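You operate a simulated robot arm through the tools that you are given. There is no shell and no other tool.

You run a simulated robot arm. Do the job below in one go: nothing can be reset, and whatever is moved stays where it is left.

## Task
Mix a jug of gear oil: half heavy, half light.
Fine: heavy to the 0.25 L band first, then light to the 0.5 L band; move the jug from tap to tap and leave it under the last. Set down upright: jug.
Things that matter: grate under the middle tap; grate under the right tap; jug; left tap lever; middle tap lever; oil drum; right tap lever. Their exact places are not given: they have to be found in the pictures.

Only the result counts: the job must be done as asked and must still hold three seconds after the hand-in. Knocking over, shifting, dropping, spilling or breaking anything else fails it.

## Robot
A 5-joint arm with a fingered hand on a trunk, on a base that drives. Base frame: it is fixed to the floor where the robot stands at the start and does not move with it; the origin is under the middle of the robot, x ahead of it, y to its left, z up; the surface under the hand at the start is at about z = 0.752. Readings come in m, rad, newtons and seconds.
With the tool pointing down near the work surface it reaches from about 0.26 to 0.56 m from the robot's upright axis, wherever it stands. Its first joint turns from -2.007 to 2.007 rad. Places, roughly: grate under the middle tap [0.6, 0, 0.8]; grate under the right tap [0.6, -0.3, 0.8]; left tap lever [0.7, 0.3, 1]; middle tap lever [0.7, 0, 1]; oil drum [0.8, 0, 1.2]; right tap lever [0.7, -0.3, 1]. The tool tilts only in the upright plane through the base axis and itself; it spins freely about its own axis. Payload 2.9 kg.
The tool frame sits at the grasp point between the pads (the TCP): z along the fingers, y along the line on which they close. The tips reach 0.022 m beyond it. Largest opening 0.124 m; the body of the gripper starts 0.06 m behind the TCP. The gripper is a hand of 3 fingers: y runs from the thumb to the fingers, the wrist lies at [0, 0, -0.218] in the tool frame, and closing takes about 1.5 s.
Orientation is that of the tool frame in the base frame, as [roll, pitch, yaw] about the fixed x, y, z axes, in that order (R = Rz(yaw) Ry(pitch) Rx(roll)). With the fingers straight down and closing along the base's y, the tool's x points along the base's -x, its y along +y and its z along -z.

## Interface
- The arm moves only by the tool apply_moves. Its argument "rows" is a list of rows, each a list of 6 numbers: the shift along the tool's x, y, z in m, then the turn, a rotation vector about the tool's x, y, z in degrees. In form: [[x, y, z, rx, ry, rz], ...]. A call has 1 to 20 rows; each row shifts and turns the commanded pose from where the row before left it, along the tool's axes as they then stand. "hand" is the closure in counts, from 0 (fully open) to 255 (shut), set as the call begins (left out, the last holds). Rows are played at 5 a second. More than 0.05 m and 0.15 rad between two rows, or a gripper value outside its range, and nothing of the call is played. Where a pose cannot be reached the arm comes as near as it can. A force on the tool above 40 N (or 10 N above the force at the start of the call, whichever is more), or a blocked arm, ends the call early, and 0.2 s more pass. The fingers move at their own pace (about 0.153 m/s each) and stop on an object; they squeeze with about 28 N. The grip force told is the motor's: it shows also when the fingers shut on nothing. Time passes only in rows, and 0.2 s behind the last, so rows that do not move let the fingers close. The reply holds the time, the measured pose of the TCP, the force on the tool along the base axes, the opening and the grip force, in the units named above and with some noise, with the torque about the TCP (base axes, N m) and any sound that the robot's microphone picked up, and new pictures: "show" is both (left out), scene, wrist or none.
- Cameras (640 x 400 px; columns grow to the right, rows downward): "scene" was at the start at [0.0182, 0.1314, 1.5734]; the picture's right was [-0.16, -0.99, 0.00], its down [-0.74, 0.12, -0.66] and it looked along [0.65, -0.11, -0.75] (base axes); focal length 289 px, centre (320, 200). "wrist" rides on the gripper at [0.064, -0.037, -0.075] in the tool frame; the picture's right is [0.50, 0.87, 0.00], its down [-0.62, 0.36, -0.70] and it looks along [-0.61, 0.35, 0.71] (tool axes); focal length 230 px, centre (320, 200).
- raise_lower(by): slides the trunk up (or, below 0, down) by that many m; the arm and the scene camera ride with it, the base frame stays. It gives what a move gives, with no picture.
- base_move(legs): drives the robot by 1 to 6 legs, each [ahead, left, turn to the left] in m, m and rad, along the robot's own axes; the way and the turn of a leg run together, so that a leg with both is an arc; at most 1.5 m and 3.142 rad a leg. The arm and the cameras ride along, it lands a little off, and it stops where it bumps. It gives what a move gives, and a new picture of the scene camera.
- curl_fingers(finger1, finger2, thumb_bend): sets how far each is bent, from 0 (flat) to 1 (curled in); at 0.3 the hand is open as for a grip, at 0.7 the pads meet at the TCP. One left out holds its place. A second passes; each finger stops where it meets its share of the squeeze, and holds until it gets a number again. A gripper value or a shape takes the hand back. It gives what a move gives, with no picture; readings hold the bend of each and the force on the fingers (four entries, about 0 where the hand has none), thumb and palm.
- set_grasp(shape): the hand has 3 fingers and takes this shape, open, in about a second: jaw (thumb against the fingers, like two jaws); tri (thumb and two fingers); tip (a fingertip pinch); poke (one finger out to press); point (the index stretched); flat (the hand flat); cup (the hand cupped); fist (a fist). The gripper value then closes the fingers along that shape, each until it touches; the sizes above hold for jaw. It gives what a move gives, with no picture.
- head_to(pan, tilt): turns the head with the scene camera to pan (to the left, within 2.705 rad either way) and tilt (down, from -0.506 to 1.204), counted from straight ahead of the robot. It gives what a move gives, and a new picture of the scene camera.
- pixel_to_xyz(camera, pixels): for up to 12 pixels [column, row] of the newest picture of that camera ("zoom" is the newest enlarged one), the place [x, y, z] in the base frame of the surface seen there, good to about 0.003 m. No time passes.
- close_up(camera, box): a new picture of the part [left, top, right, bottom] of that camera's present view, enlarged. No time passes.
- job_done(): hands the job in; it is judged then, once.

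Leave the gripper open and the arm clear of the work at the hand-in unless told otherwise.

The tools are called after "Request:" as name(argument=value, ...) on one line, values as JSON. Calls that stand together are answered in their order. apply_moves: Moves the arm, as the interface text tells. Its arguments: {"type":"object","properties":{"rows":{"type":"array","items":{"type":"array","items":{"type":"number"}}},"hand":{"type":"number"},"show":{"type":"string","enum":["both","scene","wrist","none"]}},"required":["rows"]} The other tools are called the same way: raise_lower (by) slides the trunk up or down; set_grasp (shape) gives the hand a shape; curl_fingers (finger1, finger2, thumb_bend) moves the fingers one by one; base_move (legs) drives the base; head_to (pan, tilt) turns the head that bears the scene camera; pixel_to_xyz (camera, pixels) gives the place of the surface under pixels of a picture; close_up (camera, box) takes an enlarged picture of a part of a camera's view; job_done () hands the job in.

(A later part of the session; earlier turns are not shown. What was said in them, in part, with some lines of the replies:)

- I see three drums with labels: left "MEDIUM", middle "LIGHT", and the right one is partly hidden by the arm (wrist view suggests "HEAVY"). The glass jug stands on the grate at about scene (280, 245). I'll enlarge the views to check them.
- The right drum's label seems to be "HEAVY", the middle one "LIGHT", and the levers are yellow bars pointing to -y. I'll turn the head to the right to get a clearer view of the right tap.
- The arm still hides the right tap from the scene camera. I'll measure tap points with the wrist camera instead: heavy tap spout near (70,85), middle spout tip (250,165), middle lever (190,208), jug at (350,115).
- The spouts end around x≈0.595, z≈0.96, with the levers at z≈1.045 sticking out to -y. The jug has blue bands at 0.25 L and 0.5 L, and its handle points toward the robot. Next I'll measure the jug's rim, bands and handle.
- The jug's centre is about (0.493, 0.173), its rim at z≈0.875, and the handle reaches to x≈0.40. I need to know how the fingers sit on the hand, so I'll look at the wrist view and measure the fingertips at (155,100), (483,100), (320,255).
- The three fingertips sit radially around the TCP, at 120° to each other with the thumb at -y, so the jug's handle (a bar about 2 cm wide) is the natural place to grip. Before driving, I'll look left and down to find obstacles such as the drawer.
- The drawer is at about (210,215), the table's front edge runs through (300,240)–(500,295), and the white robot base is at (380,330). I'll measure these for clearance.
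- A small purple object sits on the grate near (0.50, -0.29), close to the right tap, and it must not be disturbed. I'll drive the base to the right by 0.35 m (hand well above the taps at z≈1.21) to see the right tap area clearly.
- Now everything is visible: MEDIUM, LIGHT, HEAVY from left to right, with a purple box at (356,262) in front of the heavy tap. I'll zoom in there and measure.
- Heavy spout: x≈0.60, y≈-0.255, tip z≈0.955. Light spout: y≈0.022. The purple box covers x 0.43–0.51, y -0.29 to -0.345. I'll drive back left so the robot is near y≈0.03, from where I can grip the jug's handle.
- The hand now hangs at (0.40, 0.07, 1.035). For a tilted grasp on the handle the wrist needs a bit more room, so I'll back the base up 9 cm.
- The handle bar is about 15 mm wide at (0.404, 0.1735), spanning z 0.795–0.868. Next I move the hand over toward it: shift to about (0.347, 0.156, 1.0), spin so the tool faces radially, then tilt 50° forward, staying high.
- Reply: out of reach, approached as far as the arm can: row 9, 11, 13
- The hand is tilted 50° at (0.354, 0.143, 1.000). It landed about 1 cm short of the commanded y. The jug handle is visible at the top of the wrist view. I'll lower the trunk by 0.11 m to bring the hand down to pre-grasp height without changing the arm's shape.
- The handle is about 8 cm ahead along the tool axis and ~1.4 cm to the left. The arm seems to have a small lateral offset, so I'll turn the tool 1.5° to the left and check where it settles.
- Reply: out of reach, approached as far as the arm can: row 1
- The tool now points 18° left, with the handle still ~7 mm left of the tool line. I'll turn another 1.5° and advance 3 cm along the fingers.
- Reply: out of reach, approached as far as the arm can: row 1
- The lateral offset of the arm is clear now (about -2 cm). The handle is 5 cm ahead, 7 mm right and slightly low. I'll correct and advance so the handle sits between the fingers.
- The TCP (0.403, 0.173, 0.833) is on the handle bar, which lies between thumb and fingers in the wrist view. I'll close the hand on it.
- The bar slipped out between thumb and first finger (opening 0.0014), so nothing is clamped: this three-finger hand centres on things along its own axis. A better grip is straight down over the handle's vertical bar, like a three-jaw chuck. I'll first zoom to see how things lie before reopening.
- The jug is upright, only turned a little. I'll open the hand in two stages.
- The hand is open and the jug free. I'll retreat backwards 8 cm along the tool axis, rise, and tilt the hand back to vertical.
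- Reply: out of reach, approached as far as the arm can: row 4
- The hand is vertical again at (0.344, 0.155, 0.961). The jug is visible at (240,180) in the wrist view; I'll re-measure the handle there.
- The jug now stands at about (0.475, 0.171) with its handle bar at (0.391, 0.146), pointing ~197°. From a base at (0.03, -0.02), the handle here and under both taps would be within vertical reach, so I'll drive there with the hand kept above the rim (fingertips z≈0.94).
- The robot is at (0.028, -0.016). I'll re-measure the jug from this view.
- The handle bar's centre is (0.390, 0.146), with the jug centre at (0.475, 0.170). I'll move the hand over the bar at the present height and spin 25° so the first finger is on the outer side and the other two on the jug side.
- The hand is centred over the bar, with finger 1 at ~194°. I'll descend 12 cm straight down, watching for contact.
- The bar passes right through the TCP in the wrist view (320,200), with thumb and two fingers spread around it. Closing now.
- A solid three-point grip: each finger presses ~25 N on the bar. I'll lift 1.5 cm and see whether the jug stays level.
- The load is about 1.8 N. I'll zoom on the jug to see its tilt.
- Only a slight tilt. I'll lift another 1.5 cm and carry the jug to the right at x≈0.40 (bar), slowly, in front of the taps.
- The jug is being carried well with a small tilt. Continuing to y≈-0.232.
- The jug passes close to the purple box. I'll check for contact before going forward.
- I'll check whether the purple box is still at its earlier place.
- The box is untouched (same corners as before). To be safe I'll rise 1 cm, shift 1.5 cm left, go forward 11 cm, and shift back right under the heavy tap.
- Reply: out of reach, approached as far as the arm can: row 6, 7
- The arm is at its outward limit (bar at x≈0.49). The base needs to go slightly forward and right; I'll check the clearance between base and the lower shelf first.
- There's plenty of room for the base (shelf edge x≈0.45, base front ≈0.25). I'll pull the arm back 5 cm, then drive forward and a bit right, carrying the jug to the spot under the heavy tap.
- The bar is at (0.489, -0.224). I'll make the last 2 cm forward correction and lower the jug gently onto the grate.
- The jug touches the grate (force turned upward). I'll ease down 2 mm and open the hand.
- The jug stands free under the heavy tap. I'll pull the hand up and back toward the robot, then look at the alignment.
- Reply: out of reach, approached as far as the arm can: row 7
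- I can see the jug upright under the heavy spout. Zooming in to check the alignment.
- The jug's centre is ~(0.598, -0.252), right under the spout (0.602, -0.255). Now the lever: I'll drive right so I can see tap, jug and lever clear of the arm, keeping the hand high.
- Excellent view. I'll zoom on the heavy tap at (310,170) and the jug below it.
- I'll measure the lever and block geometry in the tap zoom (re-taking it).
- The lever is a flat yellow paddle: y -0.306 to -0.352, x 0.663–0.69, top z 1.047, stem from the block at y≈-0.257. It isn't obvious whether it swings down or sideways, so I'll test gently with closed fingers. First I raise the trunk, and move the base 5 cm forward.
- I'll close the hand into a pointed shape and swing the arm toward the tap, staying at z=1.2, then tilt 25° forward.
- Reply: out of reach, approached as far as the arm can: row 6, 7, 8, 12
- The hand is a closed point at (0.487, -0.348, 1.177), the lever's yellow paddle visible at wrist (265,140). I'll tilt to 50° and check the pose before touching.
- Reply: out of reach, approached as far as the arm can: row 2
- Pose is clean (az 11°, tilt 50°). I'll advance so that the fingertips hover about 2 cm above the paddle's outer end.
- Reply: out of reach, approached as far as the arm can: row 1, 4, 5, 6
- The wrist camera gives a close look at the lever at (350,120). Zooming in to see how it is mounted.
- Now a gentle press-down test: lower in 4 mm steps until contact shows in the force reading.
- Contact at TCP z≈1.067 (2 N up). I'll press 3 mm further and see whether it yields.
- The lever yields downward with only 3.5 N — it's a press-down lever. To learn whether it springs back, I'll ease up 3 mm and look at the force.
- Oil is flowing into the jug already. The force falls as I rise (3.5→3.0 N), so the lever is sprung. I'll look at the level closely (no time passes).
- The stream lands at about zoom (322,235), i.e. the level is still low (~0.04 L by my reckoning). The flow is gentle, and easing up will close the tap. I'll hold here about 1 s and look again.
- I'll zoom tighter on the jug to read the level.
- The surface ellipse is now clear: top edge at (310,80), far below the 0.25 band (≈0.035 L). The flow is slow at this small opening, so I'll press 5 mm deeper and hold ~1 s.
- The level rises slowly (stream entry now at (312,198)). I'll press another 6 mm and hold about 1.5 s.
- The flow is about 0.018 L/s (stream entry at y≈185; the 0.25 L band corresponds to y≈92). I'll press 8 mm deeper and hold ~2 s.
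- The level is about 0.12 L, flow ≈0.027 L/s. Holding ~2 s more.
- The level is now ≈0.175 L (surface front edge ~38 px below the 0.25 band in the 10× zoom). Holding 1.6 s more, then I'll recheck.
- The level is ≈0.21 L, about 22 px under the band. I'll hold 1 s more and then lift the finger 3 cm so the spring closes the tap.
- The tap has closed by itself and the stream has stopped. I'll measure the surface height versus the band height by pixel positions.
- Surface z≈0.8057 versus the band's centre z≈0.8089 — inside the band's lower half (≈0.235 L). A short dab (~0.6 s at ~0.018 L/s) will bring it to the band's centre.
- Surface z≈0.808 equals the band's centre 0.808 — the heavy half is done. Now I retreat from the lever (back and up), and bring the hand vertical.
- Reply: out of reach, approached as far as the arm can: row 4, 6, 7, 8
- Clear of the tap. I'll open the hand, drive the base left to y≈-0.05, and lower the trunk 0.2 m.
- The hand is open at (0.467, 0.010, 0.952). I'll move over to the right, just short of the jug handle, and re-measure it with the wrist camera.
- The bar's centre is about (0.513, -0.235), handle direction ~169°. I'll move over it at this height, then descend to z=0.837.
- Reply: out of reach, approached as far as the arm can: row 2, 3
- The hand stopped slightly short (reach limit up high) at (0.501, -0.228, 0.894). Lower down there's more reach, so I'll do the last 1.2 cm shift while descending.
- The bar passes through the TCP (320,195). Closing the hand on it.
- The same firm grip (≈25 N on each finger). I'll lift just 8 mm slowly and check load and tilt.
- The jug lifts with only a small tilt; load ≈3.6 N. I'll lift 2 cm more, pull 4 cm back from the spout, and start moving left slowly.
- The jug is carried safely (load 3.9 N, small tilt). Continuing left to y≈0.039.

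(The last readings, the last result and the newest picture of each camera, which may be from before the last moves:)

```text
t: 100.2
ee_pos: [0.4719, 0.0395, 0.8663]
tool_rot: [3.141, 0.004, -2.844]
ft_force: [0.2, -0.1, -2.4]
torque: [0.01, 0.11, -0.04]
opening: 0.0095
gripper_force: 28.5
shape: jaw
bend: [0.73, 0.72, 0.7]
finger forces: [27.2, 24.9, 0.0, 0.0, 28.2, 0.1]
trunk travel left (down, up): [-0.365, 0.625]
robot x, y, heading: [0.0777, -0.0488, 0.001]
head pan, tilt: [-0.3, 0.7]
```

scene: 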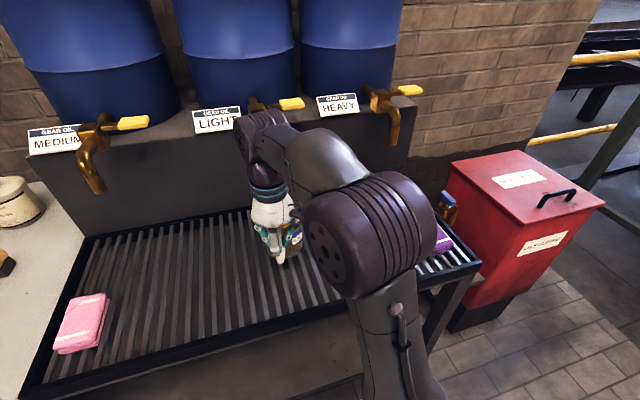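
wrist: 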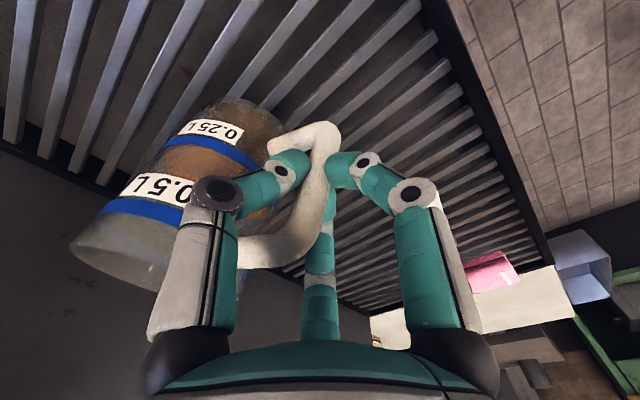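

At (0.472, 0.040, 0.866), in front of the light tap. Now 4 cm forward under the spout, then down onto the grate.

Request:
apply_moves(rows=[[-0.005, -0.0015, 0, 0, 0, 0], [-0.0098, -0.003, 0, 0, 0, 0], [-0.0098, -0.003, 0, 0, 0, 0], [-0.0098, -0.003, 0, 0, 0, 0], [-0.0048, -0.0014, 0, 0, 0, 0], [0, 0, 0, 0, 0, 0]], show="both")

```text
t: 101.6
ee_pos: [0.5131, 0.0389, 0.8668]
tool_rot: [3.14, 0.002, -2.846]
ft_force: [0.0, 0.3, -1.4]
torque: [-0.01, 0.13, -0.04]
opening: 0.0096
gripper_force: 27.4
shape: jaw
bend: [0.73, 0.72, 0.7]
finger forces: [27.7, 25.1, 0.0, 0.0, 28.2, 0.1]
trunk travel left (down, up): [-0.365, 0.625]
robot x, y, heading: [0.0756, -0.0518, 0.001]
head pan, tilt: [-0.3, 0.7]
```

scene: 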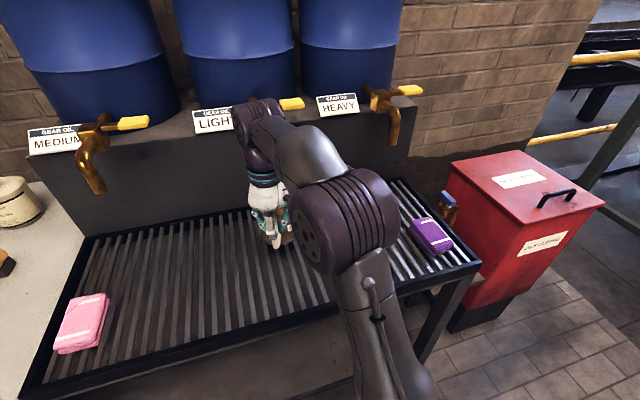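
wrist: 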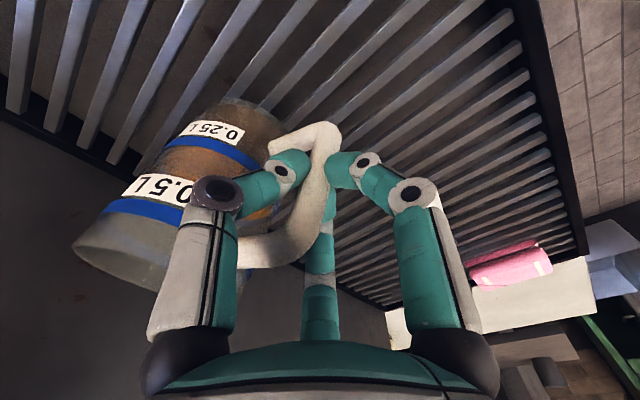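

The tilt has grown a bit so the jug's far edge may be brushing the grate (load 1.4 N), harmless. I'll lower it to the original handle height (z≈0.8395) slowly.

Request:
apply_moves(rows=[[0, 0, 0.004, 0, 0, 0], [0, 0, 0.004, 0, 0, 0], [0, 0, 0.004, 0, 0, 0], [0, 0, 0.004, 0, 0, 0], [0, 0, 0.004, 0, 0, 0], [0, 0, 0.004, 0, 0, 0], [0, 0, 0.003, 0, 0, 0], [0, 0, 0, 0, 0, 0]], show="both")

```text
t: 103.4
ee_pos: [0.5141, 0.0397, 0.8404]
tool_rot: [-3.141, 0.004, -2.845]
ft_force: [-1.2, 1.3, 0.2]
torque: [-0.07, -0.13, 0.0]
opening: 0.0097
gripper_force: 28.0
shape: jaw
bend: [0.73, 0.72, 0.7]
finger forces: [25.0, 25.6, 0.0, 0.0, 28.3, 0.0]
trunk travel left (down, up): [-0.365, 0.625]
robot x, y, heading: [0.0748, -0.0488, -0.002]
head pan, tilt: [-0.3, 0.7]
```

scene: 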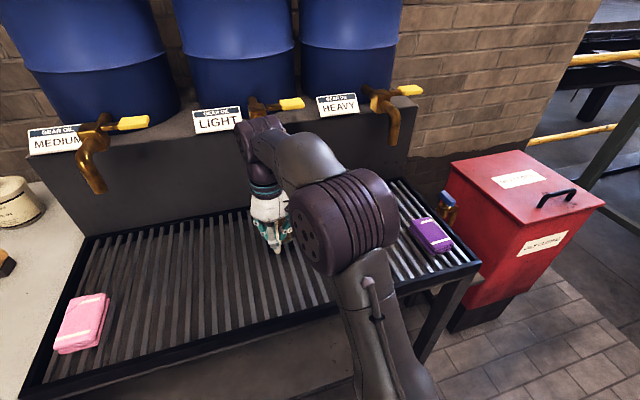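
wrist: 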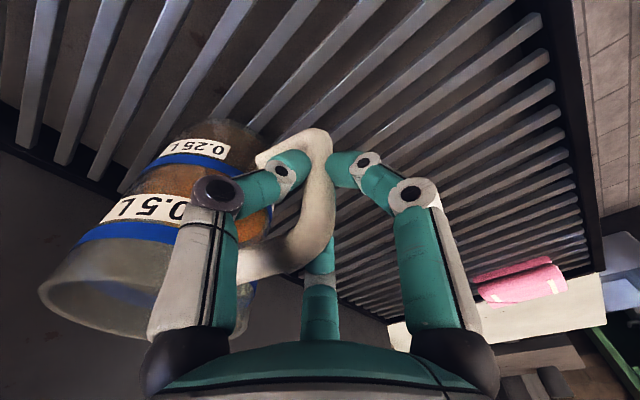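

The jug sits flat again (same picture as before lifting). Opening the hand.

Request:
apply_moves(rows=[[0, 0, 0, 0, 0, 0], [0, 0, 0, 0, 0, 0], [0, 0, 0, 0, 0, 0], [0, 0, 0, 0, 0, 0], [0, 0, 0, 0, 0, 0], [0, 0, 0, 0, 0, 0]], hand=0, show="wrist")

Request:
apply_moves(rows=[[0.007, 0.002, -0.015, 0, 0, 0], [0.007, 0.002, -0.02, 0, 0, 0], [0.007, 0.002, -0.025, 0, 0, 0], [0.02, 0.005, -0.025, 0, 0, 0], [0.03, 0.008, -0.03, 0, 0, 0], [0.03, 0.008, -0.03, 0, 0, 0], [0, 0, 0, 0, 0, 0]], show="both")

```text
t: 104.8
ee_pos: [0.5131, 0.0395, 0.84]
tool_rot: [3.141, 0.002, -2.846]
ft_force: [0.0, -0.4, -0.4]
torque: [-0.01, -0.01, 0.03]
opening: 0.1238
gripper_force: 0.0
shape: jaw
bend: [0.3, 0.3, 0.3]
finger forces: [0.0, 0.1, 0.1, 0.0, 0.0, 0.0]
trunk travel left (down, up): [-0.365, 0.625]
robot x, y, heading: [0.0715, -0.0525, -0.003]
head pan, tilt: [-0.3, 0.7]
```

wrist: 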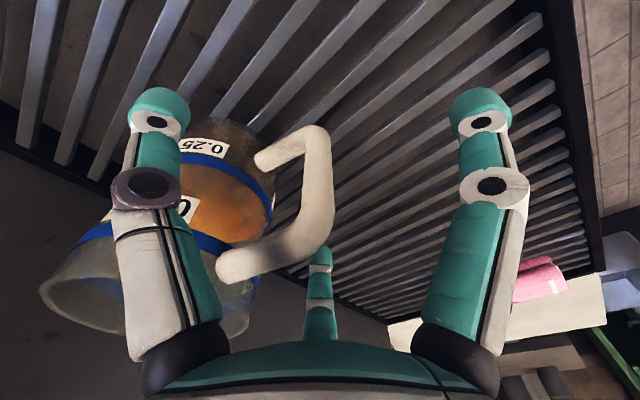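

```text
t: 106.4
ee_pos: [0.4071, 0.036, 0.9847]
tool_rot: [-3.141, 0.003, -2.845]
ft_force: [0.8, -0.4, -0.6]
torque: [0.02, 0.04, 0.01]
opening: 0.1239
gripper_force: 0.1
shape: jaw
bend: [0.3, 0.3, 0.3]
finger forces: [0.1, 0.0, 0.1, 0.1, 0.1, 0.0]
trunk travel left (down, up): [-0.365, 0.625]
robot x, y, heading: [0.0748, -0.0495, 0.002]
head pan, tilt: [-0.3, 0.7]
```

scene: 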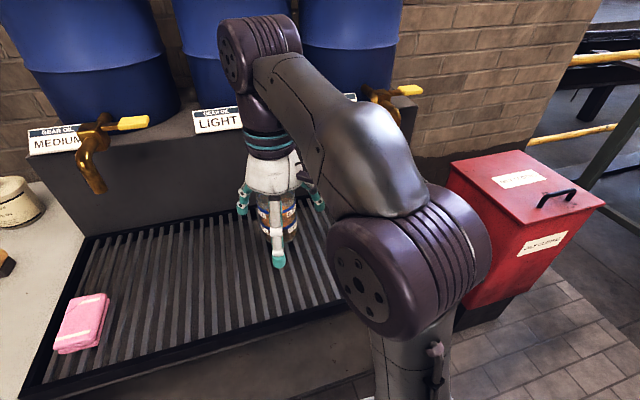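
wrist: 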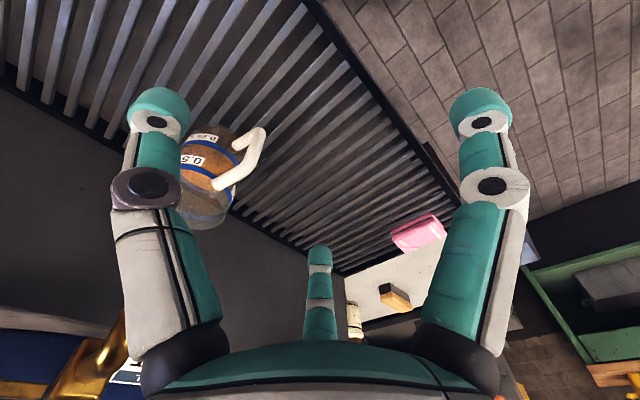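

The jug stands at the light tap. I'll raise the trunk 0.2 m and drive 9.5 cm right, into the same relative position as I had at the heavy tap.

Request:
raise_lower(by=0.2)

Request:
base_move(legs=[[0.0, -0.095, 0]])

Request:
head_to(pan=0.0, tilt=0.6)

```text
t: 108.5
ee_pos: [0.4078, 0.0358, 1.1843]
tool_rot: [-3.14, 0.003, -2.844]
ft_force: [0.4, -0.2, 0.7]
torque: [0.02, 0.03, 0.04]
opening: 0.124
gripper_force: 0.0
shape: jaw
bend: [0.3, 0.3, 0.3]
finger forces: [0.0, 0.0, 0.0, 0.0, 0.1, 0.0]
trunk travel left (down, up): [-0.565, 0.425]
robot x, y, heading: [0.0762, -0.0482, -0.002]
head pan, tilt: [-0.3, 0.7]
```

```text
t: 109.7
ee_pos: [0.4064, -0.0591, 1.186]
tool_rot: [3.14, 0.002, -2.844]
ft_force: [-0.1, -0.4, 0.5]
torque: [0.03, 0.0, -0.02]
opening: 0.1238
gripper_force: 0.1
shape: jaw
bend: [0.3, 0.3, 0.3]
finger forces: [0.1, 0.0, 0.0, 0.0, 0.0, 0.0]
trunk travel left (down, up): [-0.565, 0.425]
robot x, y, heading: [0.0766, -0.1439, 0.003]
head pan, tilt: [-0.3, 0.7]
```

scene: 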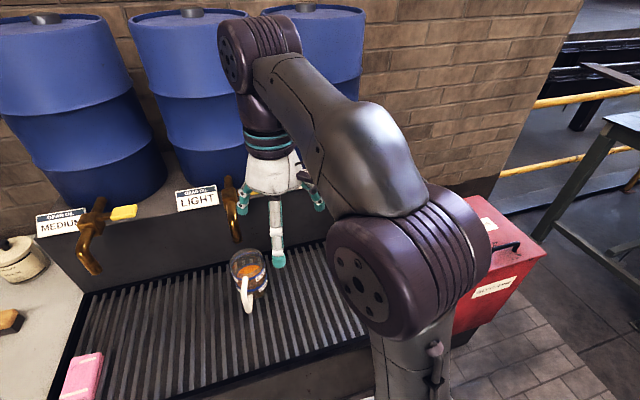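

```text
t: 110.5
ee_pos: [0.4075, -0.0585, 1.1841]
tool_rot: [3.141, 0.004, -2.845]
ft_force: [-0.8, -0.3, 0.1]
torque: [0.02, 0.02, 0.02]
opening: 0.1237
gripper_force: 0.0
shape: jaw
bend: [0.3, 0.3, 0.3]
finger forces: [0.1, 0.0, 0.0, 0.0, 0.0, 0.0]
trunk travel left (down, up): [-0.565, 0.425]
robot x, y, heading: [0.0765, -0.1397, 0.002]
head pan, tilt: [0.0, 0.6]
```

scene: 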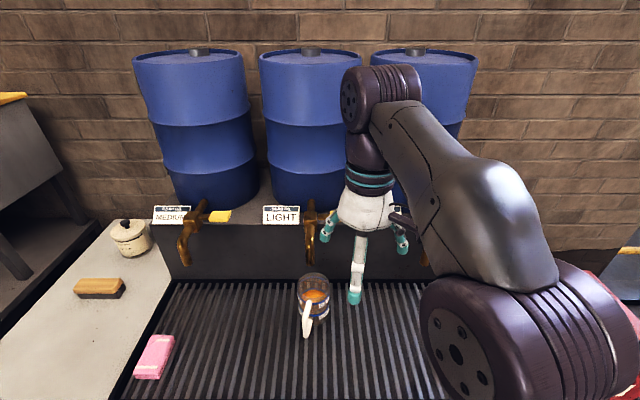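

I'll zoom on the jug and the light spout to check alignment and that the level is still at the 0.25 band.

Request:
close_up(camera="scene", box=[270, 195, 360, 345])

Request:
close_up(camera="scene", box=[290, 265, 340, 340])

Request:
pixel_to_xyz(camera="scene", pixels=[[309, 262], [310, 255], [312, 295], [315, 292], [310, 296], [308, 310], [307, 325], [309, 302], [325, 310], [305, 215], [312, 230], [320, 300]])

```text
2.67 times, centred on (315, 270) of scene
```

zoom: 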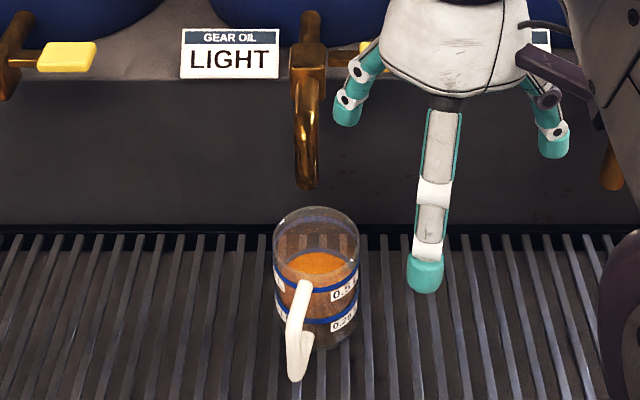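

```text
5.33 times, centred on (315, 302) of scene
```

zoom: 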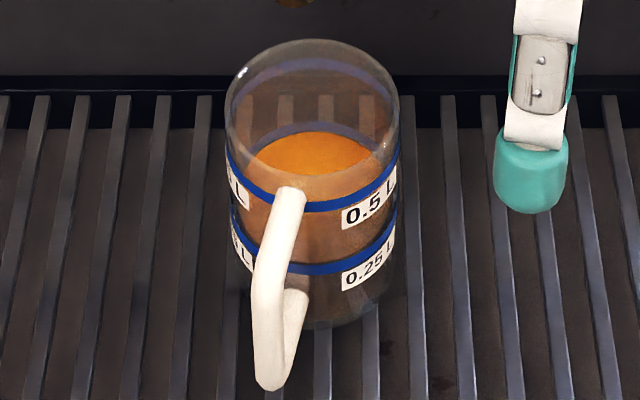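

```text
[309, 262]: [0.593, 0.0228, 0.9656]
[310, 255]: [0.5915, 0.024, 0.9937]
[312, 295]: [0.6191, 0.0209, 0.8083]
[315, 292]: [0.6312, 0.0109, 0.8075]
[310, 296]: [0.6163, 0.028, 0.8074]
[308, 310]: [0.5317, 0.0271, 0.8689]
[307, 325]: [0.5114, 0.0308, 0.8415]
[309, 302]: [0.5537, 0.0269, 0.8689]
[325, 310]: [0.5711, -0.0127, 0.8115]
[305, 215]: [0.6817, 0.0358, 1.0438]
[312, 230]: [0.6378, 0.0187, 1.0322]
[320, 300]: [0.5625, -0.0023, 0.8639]
```

The level is still at the 0.25 band. I'll measure the jug's left/right band edges to find its exact centre versus the spout (y≈0.023).

Request:
pixel_to_xyz(camera="zoom", pixels=[[229, 160], [232, 167], [240, 180], [393, 168], [397, 160], [390, 225], [240, 240], [315, 206], [340, 203], [318, 268], [275, 70], [340, 68]])

```text
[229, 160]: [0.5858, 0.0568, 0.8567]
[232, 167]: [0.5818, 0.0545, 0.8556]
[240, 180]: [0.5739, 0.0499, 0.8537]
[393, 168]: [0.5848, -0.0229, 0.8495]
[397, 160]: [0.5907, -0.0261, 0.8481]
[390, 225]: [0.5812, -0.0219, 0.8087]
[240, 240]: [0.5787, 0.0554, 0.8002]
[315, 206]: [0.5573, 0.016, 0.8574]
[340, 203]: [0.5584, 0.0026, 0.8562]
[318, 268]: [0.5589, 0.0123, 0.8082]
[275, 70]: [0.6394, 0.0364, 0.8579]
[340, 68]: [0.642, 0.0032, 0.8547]
```

Jug centre (0.600, 0.016), spout (0.602, 0.0225): well inside the opening. Now I bring the closed hand toward the light tap's lever: spin 7°, then tilt 50° while moving forward at z≈1.18.

Request:
apply_moves(rows=[[0, -0.01, 0, 0, 0, 7.0], [-0.02, -0.01, 0, 0, -8.33, 0], [-0.0198, -0.005, 0.0029, 0, -8.33, 0], [-0.0192, 0, 0.0057, 0, -8.33, 0], [-0.0181, 0, 0.0085, 0, -8.33, 0], [-0.0167, 0, 0.011, 0, -8.33, 0], [0, 0, 0, 0, -8.35, 0], [0, 0, 0, 0, 0, 0]], hand=255, show="scene")

```text
t: 112.3
ee_pos: [0.5135, -0.0732, 1.1839]
tool_rot: [3.134, 0.877, -2.967]
ft_force: [-0.2, 0.0, -0.5]
torque: [-0.01, -0.01, 0.0]
opening: 0.0
gripper_force: 27.5
shape: jaw
bend: [0.7, 0.7, 0.7]
finger forces: [0.0, 0.0, 0.0, 0.1, 0.0, 0.0]
out of reach, approached as far as the arm can: row 5, 7
trunk travel left (down, up): [-0.565, 0.425]
robot x, y, heading: [0.0755, -0.1426, 0.004]
head pan, tilt: [0.0, 0.6]
```

scene: 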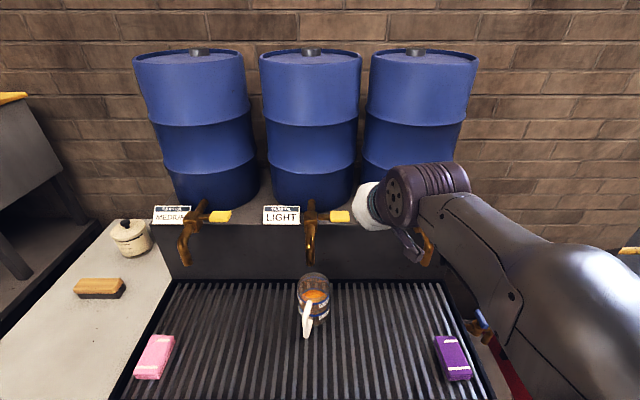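

The hand is tilted at (0.514, -0.073, 1.184). I'll measure the light lever (at scene (340,215)) before approaching.

Request:
close_up(camera="scene", box=[295, 190, 375, 240])

Request:
pixel_to_xyz(camera="scene", pixels=[[332, 214], [340, 214], [347, 214], [333, 219], [345, 219], [322, 216], [310, 214]])

```text
8.00 times, centred on (335, 215) of scene
```

zoom: 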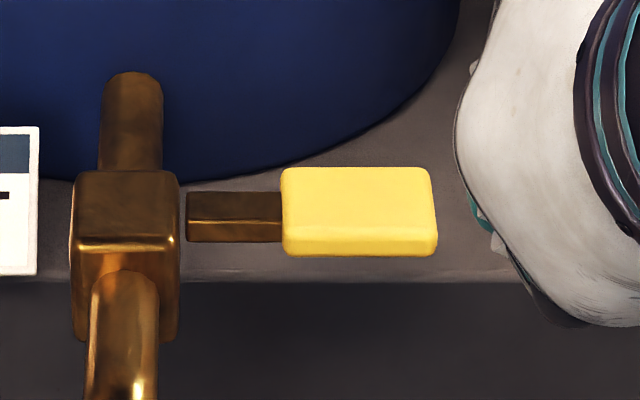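

```text
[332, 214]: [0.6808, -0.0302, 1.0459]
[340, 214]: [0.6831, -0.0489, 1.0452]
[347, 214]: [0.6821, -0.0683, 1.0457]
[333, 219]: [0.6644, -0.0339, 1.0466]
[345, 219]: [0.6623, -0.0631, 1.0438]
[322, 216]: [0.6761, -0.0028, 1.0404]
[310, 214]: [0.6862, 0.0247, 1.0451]
```

The lever lies exactly as predicted (y -0.027 to -0.072, top z≈1.046). Moving to hover 2 cm above its outer end.

Request:
apply_moves(rows=[[-0.0029, -0.00235, 0.02953, 0, 0, 0], [-0.0029, -0.00235, 0.02953, 0, 0, 0], [-0.0029, -0.00235, 0.02953, 0, 0, 0], [-0.0029, -0.00235, 0.02953, 0, 0, 0], [-0.0029, -0.00235, 0.02953, 0, 0, 0], [-0.0029, -0.00235, 0.02953, 0, 0, 0], [0, 0, 0, 0, 0, 0]], show="both")

```text
t: 113.9
ee_pos: [0.6588, -0.058, 1.0846]
tool_rot: [-3.133, 0.875, -2.967]
ft_force: [-0.2, 0.2, 0.0]
torque: [0.01, -0.04, 0.02]
opening: 0.0
gripper_force: 28.4
shape: jaw
bend: [0.7, 0.7, 0.7]
finger forces: [0.0, 0.0, 0.0, 0.0, 0.0, 0.0]
out of reach, approached as far as the arm can: row 5
trunk travel left (down, up): [-0.565, 0.425]
robot x, y, heading: [0.0771, -0.1432, 0.001]
head pan, tilt: [0.0, 0.6]
```

scene: 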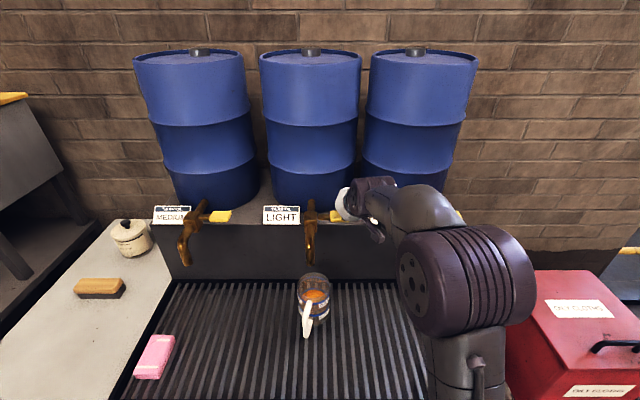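
wrist: 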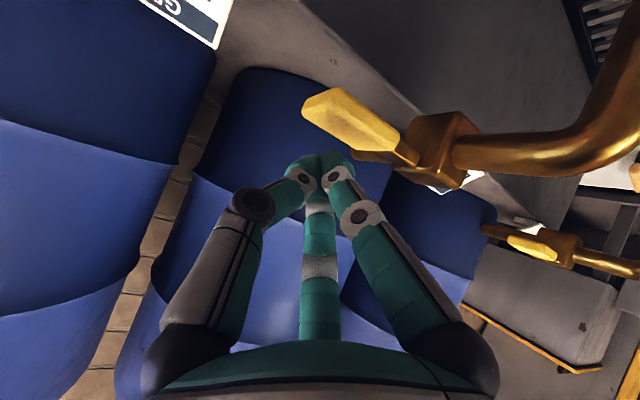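

Ready above the lever. Light oil may run faster, so I start moderately: press to ~12 mm below contact and hold ~0.6 s, then look.

Request:
apply_moves(rows=[[0.01123, 0, 0.00934, 0, 0, 0], [0.01123, 0, 0.00934, 0, 0, 0], [0, 0, 0, 0, 0, 0], [0, 0, 0, 0, 0, 0]], show="scene")

Request:
close_up(camera="scene", box=[292, 265, 336, 325])

```text
t: 114.9
ee_pos: [0.6604, -0.0588, 1.0554]
tool_rot: [-3.131, 0.875, -2.967]
ft_force: [0.3, -1.0, 5.3]
torque: [0.01, -0.06, 0.0]
opening: 0.0
gripper_force: 28.4
shape: jaw
bend: [0.7, 0.7, 0.7]
finger forces: [0.0, 0.1, 0.1, 0.1, 0.1, 0.0]
trunk travel left (down, up): [-0.565, 0.425]
robot x, y, heading: [0.0752, -0.1468, -0.001]
head pan, tilt: [0.0, 0.6]
```

scene: 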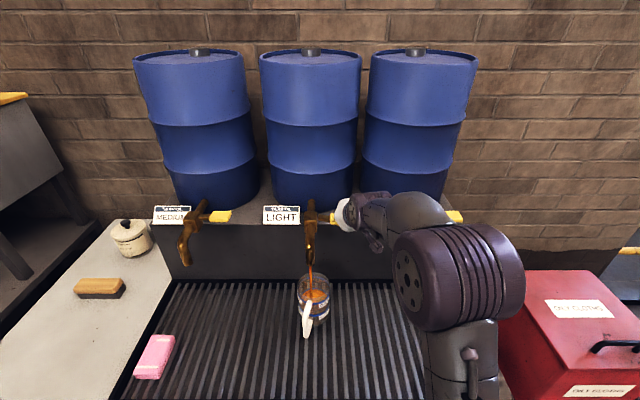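

```text
6.67 times, centred on (314, 295) of scene
```

zoom: 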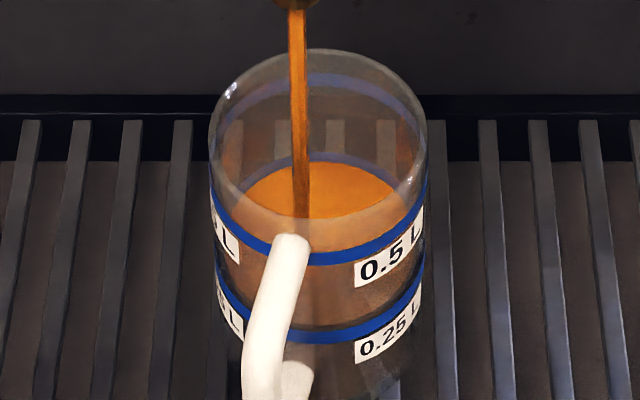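

The stream goes cleanly into the jug. Holding ~1.6 s to gauge the flow.

Request:
apply_moves(rows=[[0, 0, 0, 0, 0, 0], [0, 0, 0, 0, 0, 0], [0, 0, 0, 0, 0, 0], [0, 0, 0, 0, 0, 0], [0, 0, 0, 0, 0, 0], [0, 0, 0, 0, 0, 0], [0, 0, 0, 0, 0, 0]], show="scene")

Request:
close_up(camera="scene", box=[292, 265, 336, 325])

```text
t: 116.5
ee_pos: [0.6598, -0.0576, 1.0561]
tool_rot: [-3.131, 0.878, -2.969]
ft_force: [0.7, 0.3, 5.0]
torque: [0.0, -0.08, 0.0]
opening: 0.0
gripper_force: 27.9
shape: jaw
bend: [0.7, 0.7, 0.7]
finger forces: [0.0, 0.0, 0.1, 0.1, 0.1, 0.1]
trunk travel left (down, up): [-0.565, 0.425]
robot x, y, heading: [0.0752, -0.1439, -0.003]
head pan, tilt: [0.0, 0.6]
```

scene: 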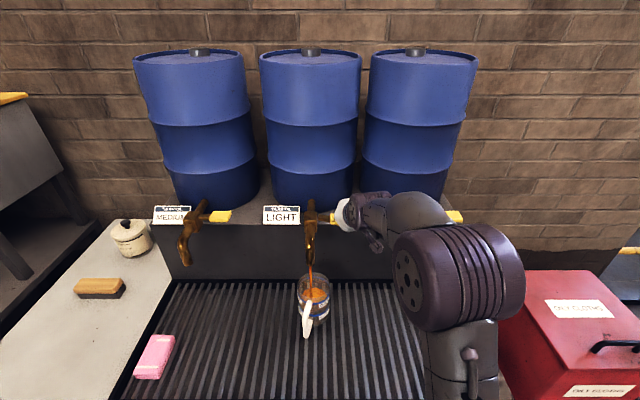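

```text
6.67 times, centred on (314, 295) of scene
```

zoom: 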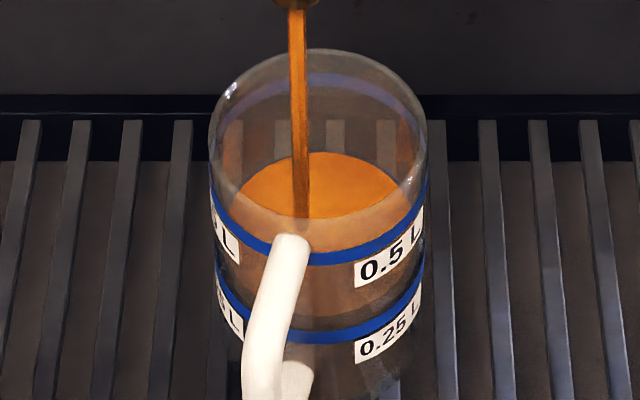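

The flow is ≈0.022 L/s; level ≈0.29 L. I'll press 6 mm deeper and hold 2 s.

Request:
apply_moves(rows=[[0.00461, 0, 0.00384, 0, 0, 0], [0, 0, 0, 0, 0, 0], [0, 0, 0, 0, 0, 0], [0, 0, 0, 0, 0, 0], [0, 0, 0, 0, 0, 0], [0, 0, 0, 0, 0, 0], [0, 0, 0, 0, 0, 0], [0, 0, 0, 0, 0, 0], [0, 0, 0, 0, 0, 0]], show="scene")

Request:
close_up(camera="scene", box=[292, 265, 336, 325])

```text
t: 118.5
ee_pos: [0.6601, -0.0579, 1.0484]
tool_rot: [-3.13, 0.877, -2.967]
ft_force: [0.8, -0.3, 4.2]
torque: [0.02, -0.08, -0.02]
opening: 0.0001
gripper_force: 27.7
shape: jaw
bend: [0.7, 0.7, 0.7]
finger forces: [0.1, 0.0, 0.0, 0.0, 0.0, 0.0]
trunk travel left (down, up): [-0.565, 0.425]
robot x, y, heading: [0.0729, -0.1431, -0.001]
head pan, tilt: [0.0, 0.6]
```

scene: 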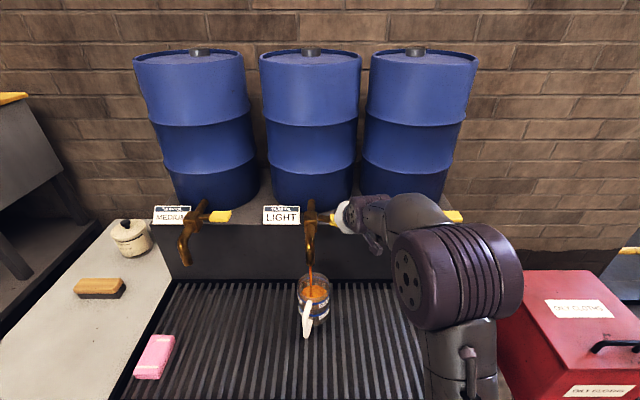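

```text
6.67 times, centred on (314, 295) of scene
```

zoom: 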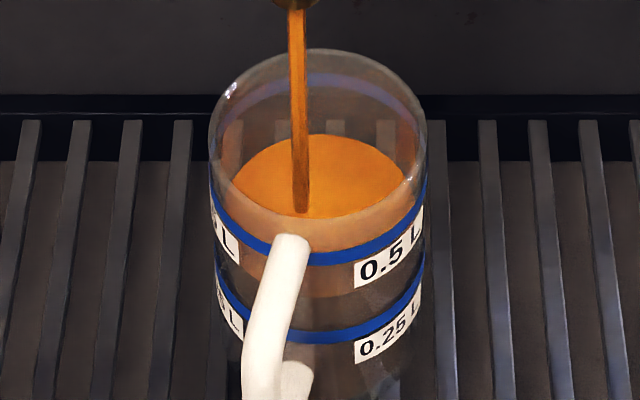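

Level ≈0.35 L, flow ≈0.029 L/s. Holding 2.6 s more.

Request:
apply_moves(rows=[[0, 0, 0, 0, 0, 0], [0, 0, 0, 0, 0, 0], [0, 0, 0, 0, 0, 0], [0, 0, 0, 0, 0, 0], [0, 0, 0, 0, 0, 0], [0, 0, 0, 0, 0, 0], [0, 0, 0, 0, 0, 0], [0, 0, 0, 0, 0, 0], [0, 0, 0, 0, 0, 0], [0, 0, 0, 0, 0, 0], [0, 0, 0, 0, 0, 0], [0, 0, 0, 0, 0, 0]], show="scene")

Request:
close_up(camera="scene", box=[292, 265, 336, 325])

```text
t: 121.1
ee_pos: [0.6594, -0.0585, 1.0493]
tool_rot: [-3.13, 0.876, -2.968]
ft_force: [0.9, 0.5, 5.1]
torque: [0.02, -0.05, -0.02]
opening: 0.0
gripper_force: 28.0
shape: jaw
bend: [0.7, 0.7, 0.7]
finger forces: [0.0, 0.0, 0.0, 0.1, 0.0, 0.0]
trunk travel left (down, up): [-0.565, 0.425]
robot x, y, heading: [0.0753, -0.1458, 0.003]
head pan, tilt: [0.0, 0.6]
```

scene: 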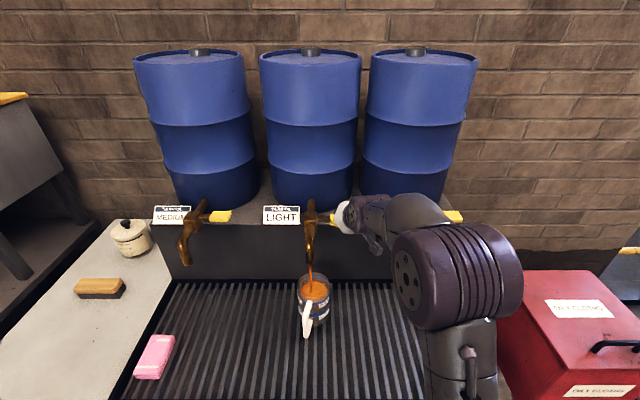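

```text
6.67 times, centred on (314, 295) of scene
```

zoom: 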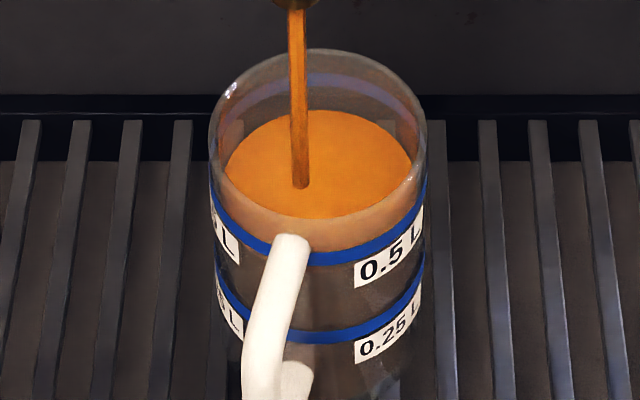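

Level ≈0.42 L by the picture. I'll check with pixel heights (no time passes).

Request:
pixel_to_xyz(camera="zoom", pixels=[[340, 150], [360, 160], [330, 180], [350, 190], [270, 160], [260, 180], [340, 130], [370, 180], [340, 258], [315, 259], [370, 245], [330, 259]])

```text
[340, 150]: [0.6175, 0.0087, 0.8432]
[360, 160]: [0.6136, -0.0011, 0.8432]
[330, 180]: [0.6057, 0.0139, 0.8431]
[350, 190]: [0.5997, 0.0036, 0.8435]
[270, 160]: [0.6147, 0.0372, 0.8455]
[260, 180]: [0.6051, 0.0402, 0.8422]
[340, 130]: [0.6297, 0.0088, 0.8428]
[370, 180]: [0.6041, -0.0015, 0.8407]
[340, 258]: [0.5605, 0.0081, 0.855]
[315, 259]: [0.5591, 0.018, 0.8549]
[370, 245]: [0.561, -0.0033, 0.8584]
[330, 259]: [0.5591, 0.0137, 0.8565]
```

Surface z≈0.843 versus the band's 0.856: ≈0.07 L to go. Holding 1.4 s more.

Request:
apply_moves(rows=[[0, 0, 0, 0, 0, 0], [0, 0, 0, 0, 0, 0], [0, 0, 0, 0, 0, 0], [0, 0, 0, 0, 0, 0], [0, 0, 0, 0, 0, 0], [0, 0, 0, 0, 0, 0]], show="scene")

Request:
close_up(camera="scene", box=[292, 265, 336, 325])

Request:
pixel_to_xyz(camera="zoom", pixels=[[340, 150], [360, 160], [330, 180], [350, 190], [270, 160], [260, 180], [340, 130], [370, 180], [340, 258], [315, 259], [370, 245], [330, 259]])

```text
t: 122.5
ee_pos: [0.6605, -0.0569, 1.049]
tool_rot: [-3.132, 0.876, -2.967]
ft_force: [0.5, 0.2, 5.0]
torque: [0.03, -0.1, 0.02]
opening: 0.0
gripper_force: 27.9
shape: jaw
bend: [0.7, 0.7, 0.7]
finger forces: [0.1, 0.0, 0.1, 0.0, 0.1, 0.0]
trunk travel left (down, up): [-0.565, 0.425]
robot x, y, heading: [0.0763, -0.142, 0.001]
head pan, tilt: [0.0, 0.6]
```

scene: 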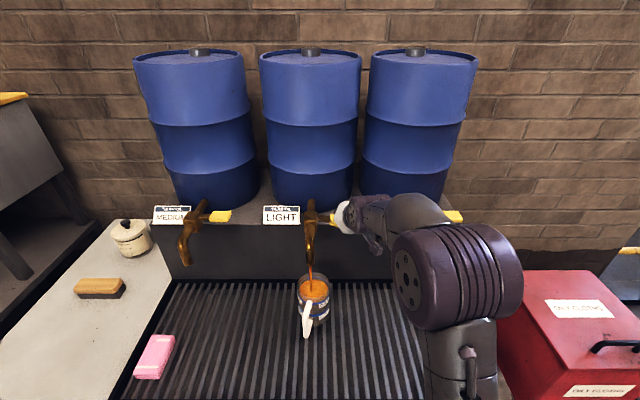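

```text
6.67 times, centred on (314, 295) of scene
```

zoom: 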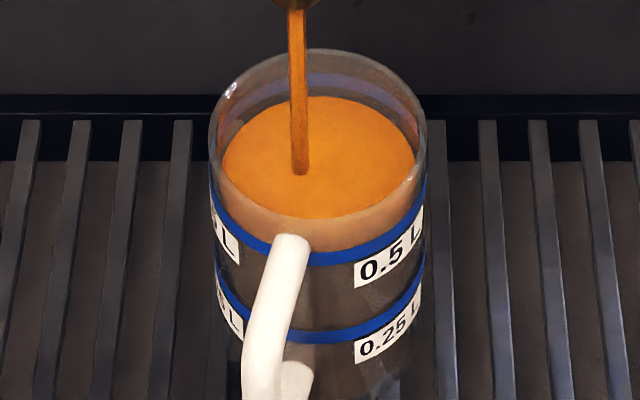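

```text
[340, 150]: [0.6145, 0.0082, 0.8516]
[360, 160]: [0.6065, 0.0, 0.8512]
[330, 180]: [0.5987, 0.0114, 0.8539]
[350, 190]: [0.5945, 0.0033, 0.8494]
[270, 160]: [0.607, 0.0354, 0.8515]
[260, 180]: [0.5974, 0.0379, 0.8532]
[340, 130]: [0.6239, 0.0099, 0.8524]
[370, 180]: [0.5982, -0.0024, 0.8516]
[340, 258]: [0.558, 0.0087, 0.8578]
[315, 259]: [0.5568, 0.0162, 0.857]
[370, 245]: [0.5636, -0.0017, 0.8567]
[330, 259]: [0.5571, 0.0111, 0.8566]
```

Surface z≈0.852, band ≈0.8565: about 0.025 L to go. I'll hold 0.4 s and then release the lever.

Request:
apply_moves(rows=[[0, 0, 0, 0, 0, 0], [0, 0, 0, 0, 0, 0], [-0.01537, 0, -0.01279, 0, 0, 0], [-0.00769, 0, -0.0064, 0, 0, 0]], show="scene")

Request:
close_up(camera="scene", box=[292, 265, 336, 325])

Request:
pixel_to_xyz(camera="zoom", pixels=[[340, 150], [360, 160], [330, 180], [350, 190], [270, 160], [260, 180], [340, 130], [370, 180], [340, 258], [315, 259], [370, 245], [330, 259]])

```text
t: 123.5
ee_pos: [0.6599, -0.0581, 1.0788]
tool_rot: [-3.133, 0.875, -2.966]
ft_force: [-0.4, -0.1, -0.4]
torque: [0.03, 0.05, 0.01]
opening: 0.0
gripper_force: 27.5
shape: jaw
bend: [0.7, 0.7, 0.7]
finger forces: [0.0, 0.1, 0.0, 0.1, 0.0, 0.0]
trunk travel left (down, up): [-0.565, 0.425]
robot x, y, heading: [0.0751, -0.1468, -0.003]
head pan, tilt: [0.0, 0.6]
```

scene: 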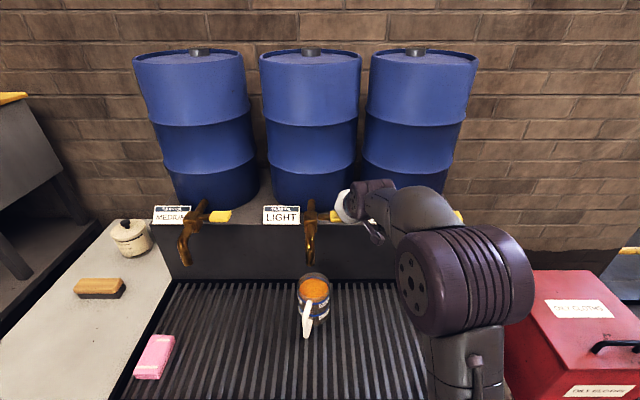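

```text
6.67 times, centred on (314, 295) of scene
```

zoom: 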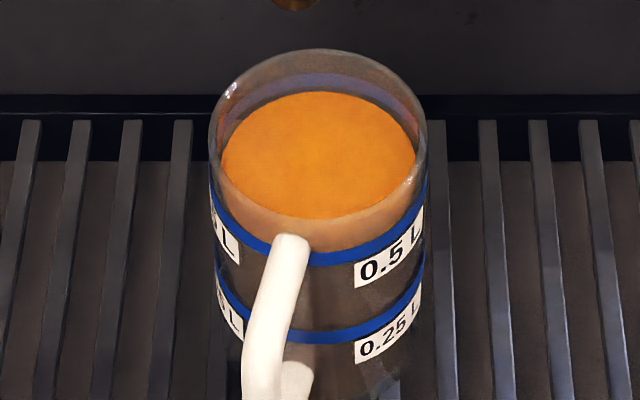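

```text
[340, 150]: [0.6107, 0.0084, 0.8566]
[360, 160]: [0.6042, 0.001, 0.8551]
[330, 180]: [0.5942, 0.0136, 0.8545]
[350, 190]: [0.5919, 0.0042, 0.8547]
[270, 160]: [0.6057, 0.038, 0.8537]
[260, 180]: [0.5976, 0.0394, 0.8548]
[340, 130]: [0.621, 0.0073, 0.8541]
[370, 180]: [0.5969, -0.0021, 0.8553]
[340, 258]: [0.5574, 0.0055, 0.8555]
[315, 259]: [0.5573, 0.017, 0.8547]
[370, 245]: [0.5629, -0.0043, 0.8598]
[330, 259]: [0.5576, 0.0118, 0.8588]
```

The tap is shut; surface z≈0.855, band ≈0.857 (≈0.49 L). One short dab (0.4 s) will centre it in the band.

Request:
apply_moves(rows=[[0.01691, 0, 0.01407, 0, 0, 0], [0, 0, 0, 0, 0, 0], [-0.01691, 0, -0.01407, 0, 0, 0], [0, 0, 0, 0, 0, 0], [0, 0, 0, 0, 0, 0]], show="scene")

Request:
close_up(camera="scene", box=[292, 265, 336, 325])

Request:
pixel_to_xyz(camera="zoom", pixels=[[340, 150], [360, 160], [330, 180], [350, 190], [270, 160], [260, 180], [340, 130], [370, 180], [340, 258], [315, 259], [350, 255], [330, 259]])

```text
t: 124.7
ee_pos: [0.6595, -0.0565, 1.0779]
tool_rot: [-3.132, 0.877, -2.968]
ft_force: [0.7, 0.2, -0.3]
torque: [-0.01, 0.04, -0.04]
opening: 0.0002
gripper_force: 28.3
shape: jaw
bend: [0.7, 0.7, 0.7]
finger forces: [0.1, 0.0, 0.0, 0.0, 0.0, 0.0]
trunk travel left (down, up): [-0.565, 0.425]
robot x, y, heading: [0.0786, -0.1443, 0.003]
head pan, tilt: [0.0, 0.6]
```

scene: 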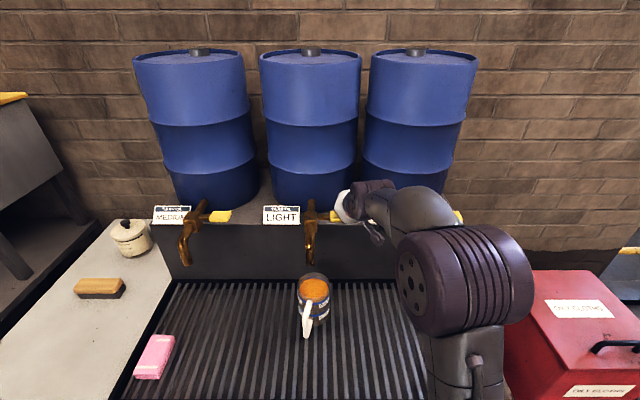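

```text
6.67 times, centred on (314, 295) of scene
```

zoom: 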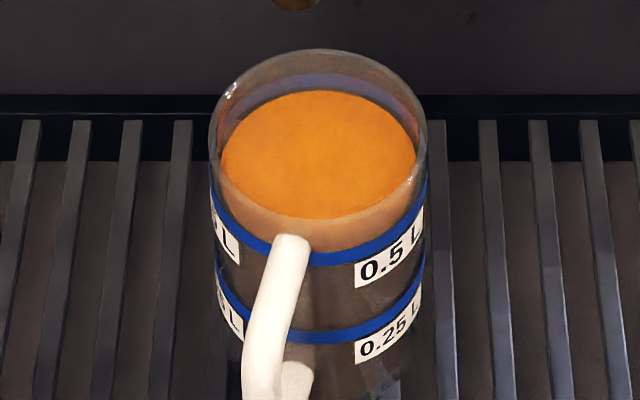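

```text
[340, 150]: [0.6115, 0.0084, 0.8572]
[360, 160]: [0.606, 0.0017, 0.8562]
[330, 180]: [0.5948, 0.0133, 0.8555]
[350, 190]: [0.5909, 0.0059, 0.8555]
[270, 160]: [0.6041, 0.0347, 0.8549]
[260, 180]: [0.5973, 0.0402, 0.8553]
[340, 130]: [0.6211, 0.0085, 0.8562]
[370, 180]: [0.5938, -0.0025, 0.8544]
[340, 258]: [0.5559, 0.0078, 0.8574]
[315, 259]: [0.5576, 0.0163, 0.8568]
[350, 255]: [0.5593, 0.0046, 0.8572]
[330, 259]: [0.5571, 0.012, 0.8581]
```

Surface z≈0.8557 vs band 0.857 — within the 0.5 L band, and no drip. Now I retreat from the lever back and up, then open the hand.

Request:
apply_moves(rows=[[0, 0, -0.03, 0, 0, 0], [0, 0, -0.03, 0, 0, 0], [0, 0, -0.03, 0, 0, 0], [0, 0, -0.03, 0, 0, 0], [0.0188, 0.0058, -0.0226, 0, 0, 0], [0.0188, 0.0058, -0.0226, 0, 0, 0], [0.0188, 0.0058, -0.0226, 0, 0, 0], [0, 0, 0, 0, 8.33, 0], [0, 0, 0, 0, 8.33, 0], [0, 0, 0, 0, 8.33, 0], [0, 0, 0, 0, 8.33, 0], [0, 0, 0, 0, 8.33, 0], [0, 0, 0, 0, 8.35, 0], [0, 0, 0, 0, 0, 0]], show="scene")

Request:
base_move(legs=[[-0.2, 0, 0]])

Request:
apply_moves(rows=[[0, 0, 0, 0, 0, 0], [0, 0, 0, 0, 0, 0], [0, 0, 0, 0, 0, 0], [0, 0, 0, 0, 0, 0], [0, 0, 0, 0, 0, 0]], hand=0, show="scene")

```text
t: 127.7
ee_pos: [0.4793, -0.0782, 1.1573]
tool_rot: [-3.141, 0.001, -2.967]
ft_force: [-0.1, -0.4, -0.3]
torque: [-0.01, -0.01, 0.01]
opening: 0.0002
gripper_force: 27.6
shape: jaw
bend: [0.7, 0.7, 0.7]
finger forces: [0.0, 0.1, 0.1, 0.0, 0.1, 0.1]
out of reach, approached as far as the arm can: row 3, 7
trunk travel left (down, up): [-0.565, 0.425]
robot x, y, heading: [0.0755, -0.1422, -0.002]
head pan, tilt: [0.0, 0.6]
```

scene: 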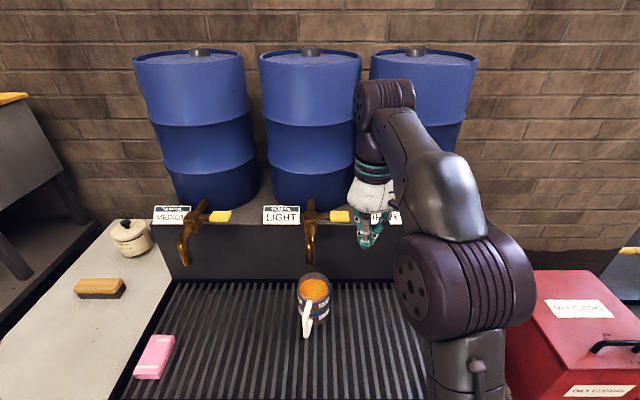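

```text
t: 129.3
ee_pos: [0.2773, -0.0779, 1.1572]
tool_rot: [3.141, 0.005, -2.963]
ft_force: [0.7, 0.1, -0.2]
torque: [0.01, -0.04, 0.01]
opening: 0.0002
gripper_force: 28.0
shape: jaw
bend: [0.7, 0.7, 0.7]
finger forces: [0.1, 0.0, 0.1, 0.0, 0.0, 0.1]
trunk travel left (down, up): [-0.565, 0.425]
robot x, y, heading: [-0.1271, -0.1454, 0.008]
head pan, tilt: [0.0, 0.6]
```

scene: 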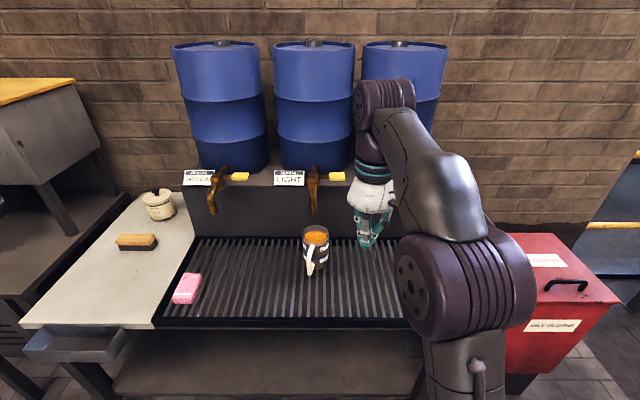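

```text
t: 130.5
ee_pos: [0.278, -0.077, 1.1567]
tool_rot: [3.141, 0.003, -2.962]
ft_force: [0.2, -0.6, 0.0]
torque: [0.04, 0.06, 0.0]
opening: 0.1241
gripper_force: 0.0
shape: jaw
bend: [0.3, 0.3, 0.3]
finger forces: [0.0, 0.1, 0.0, 0.1, 0.0, 0.0]
trunk travel left (down, up): [-0.565, 0.425]
robot x, y, heading: [-0.1256, -0.1424, 0.003]
head pan, tilt: [0.0, 0.6]
```

scene: 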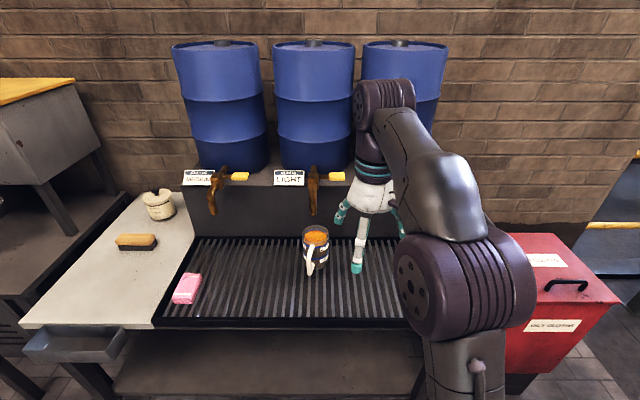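

The hand is open and well clear. One last zoom to confirm the jug is upright and both taps are shut with no drip.

Request:
close_up(camera="scene", box=[265, 160, 365, 285])

Request:
close_up(camera="scene", box=[297, 220, 337, 280])

```text
3.20 times, centred on (315, 222) of scene
```

zoom: 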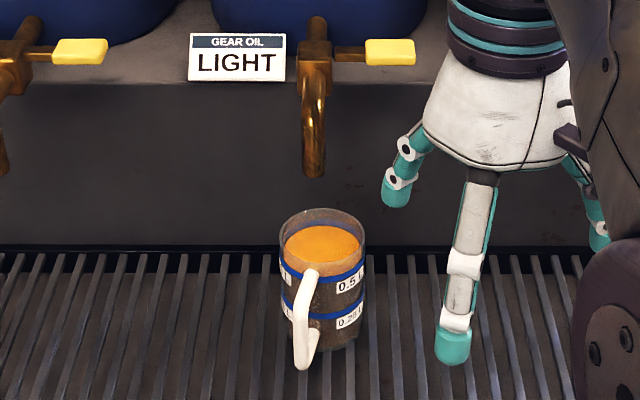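

```text
6.67 times, centred on (317, 250) of scene
```

zoom: 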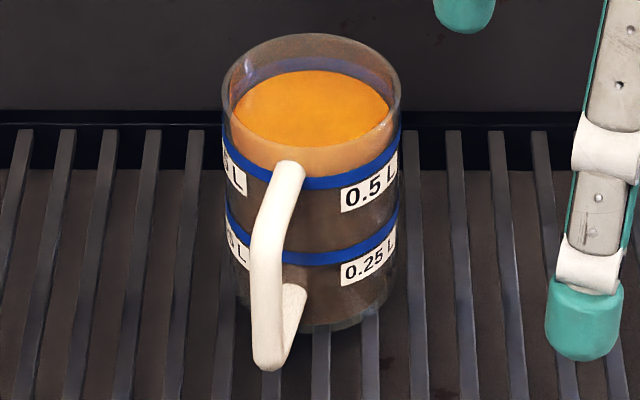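

The jug stands upright under the light tap and is filled to the 0.5 L band. The taps are shut, nothing has spilled, and the open hand is clear. Handing in the job.

Request:
job_done()

```text
The job is handed in.
```

The jug is mixed and handed in. It stands upright on the grate under the middle (light) tap, where you asked for it to stay.

- **Heavy:** I filled from the right tap until the oil sat level with the centre of the 0.25 L band.
- **Light:** I filled from the middle tap to the 0.5 L band. The surface measured about 1 mm below the band's centre, so roughly 0.49 L in total.
- **Taps:** the levers spring back by themselves, and no oil was running or dripping from the taps in the last pictures.
- **Surroundings:** I saw no spills, and the pink and purple blocks on the grate did not look moved.
- **First grip on the jug:** my first try at the handle slipped and turned the empty jug a little. It stayed upright.
- **Robot:** I backed it off 20 cm, with the hand open and clear of the work.
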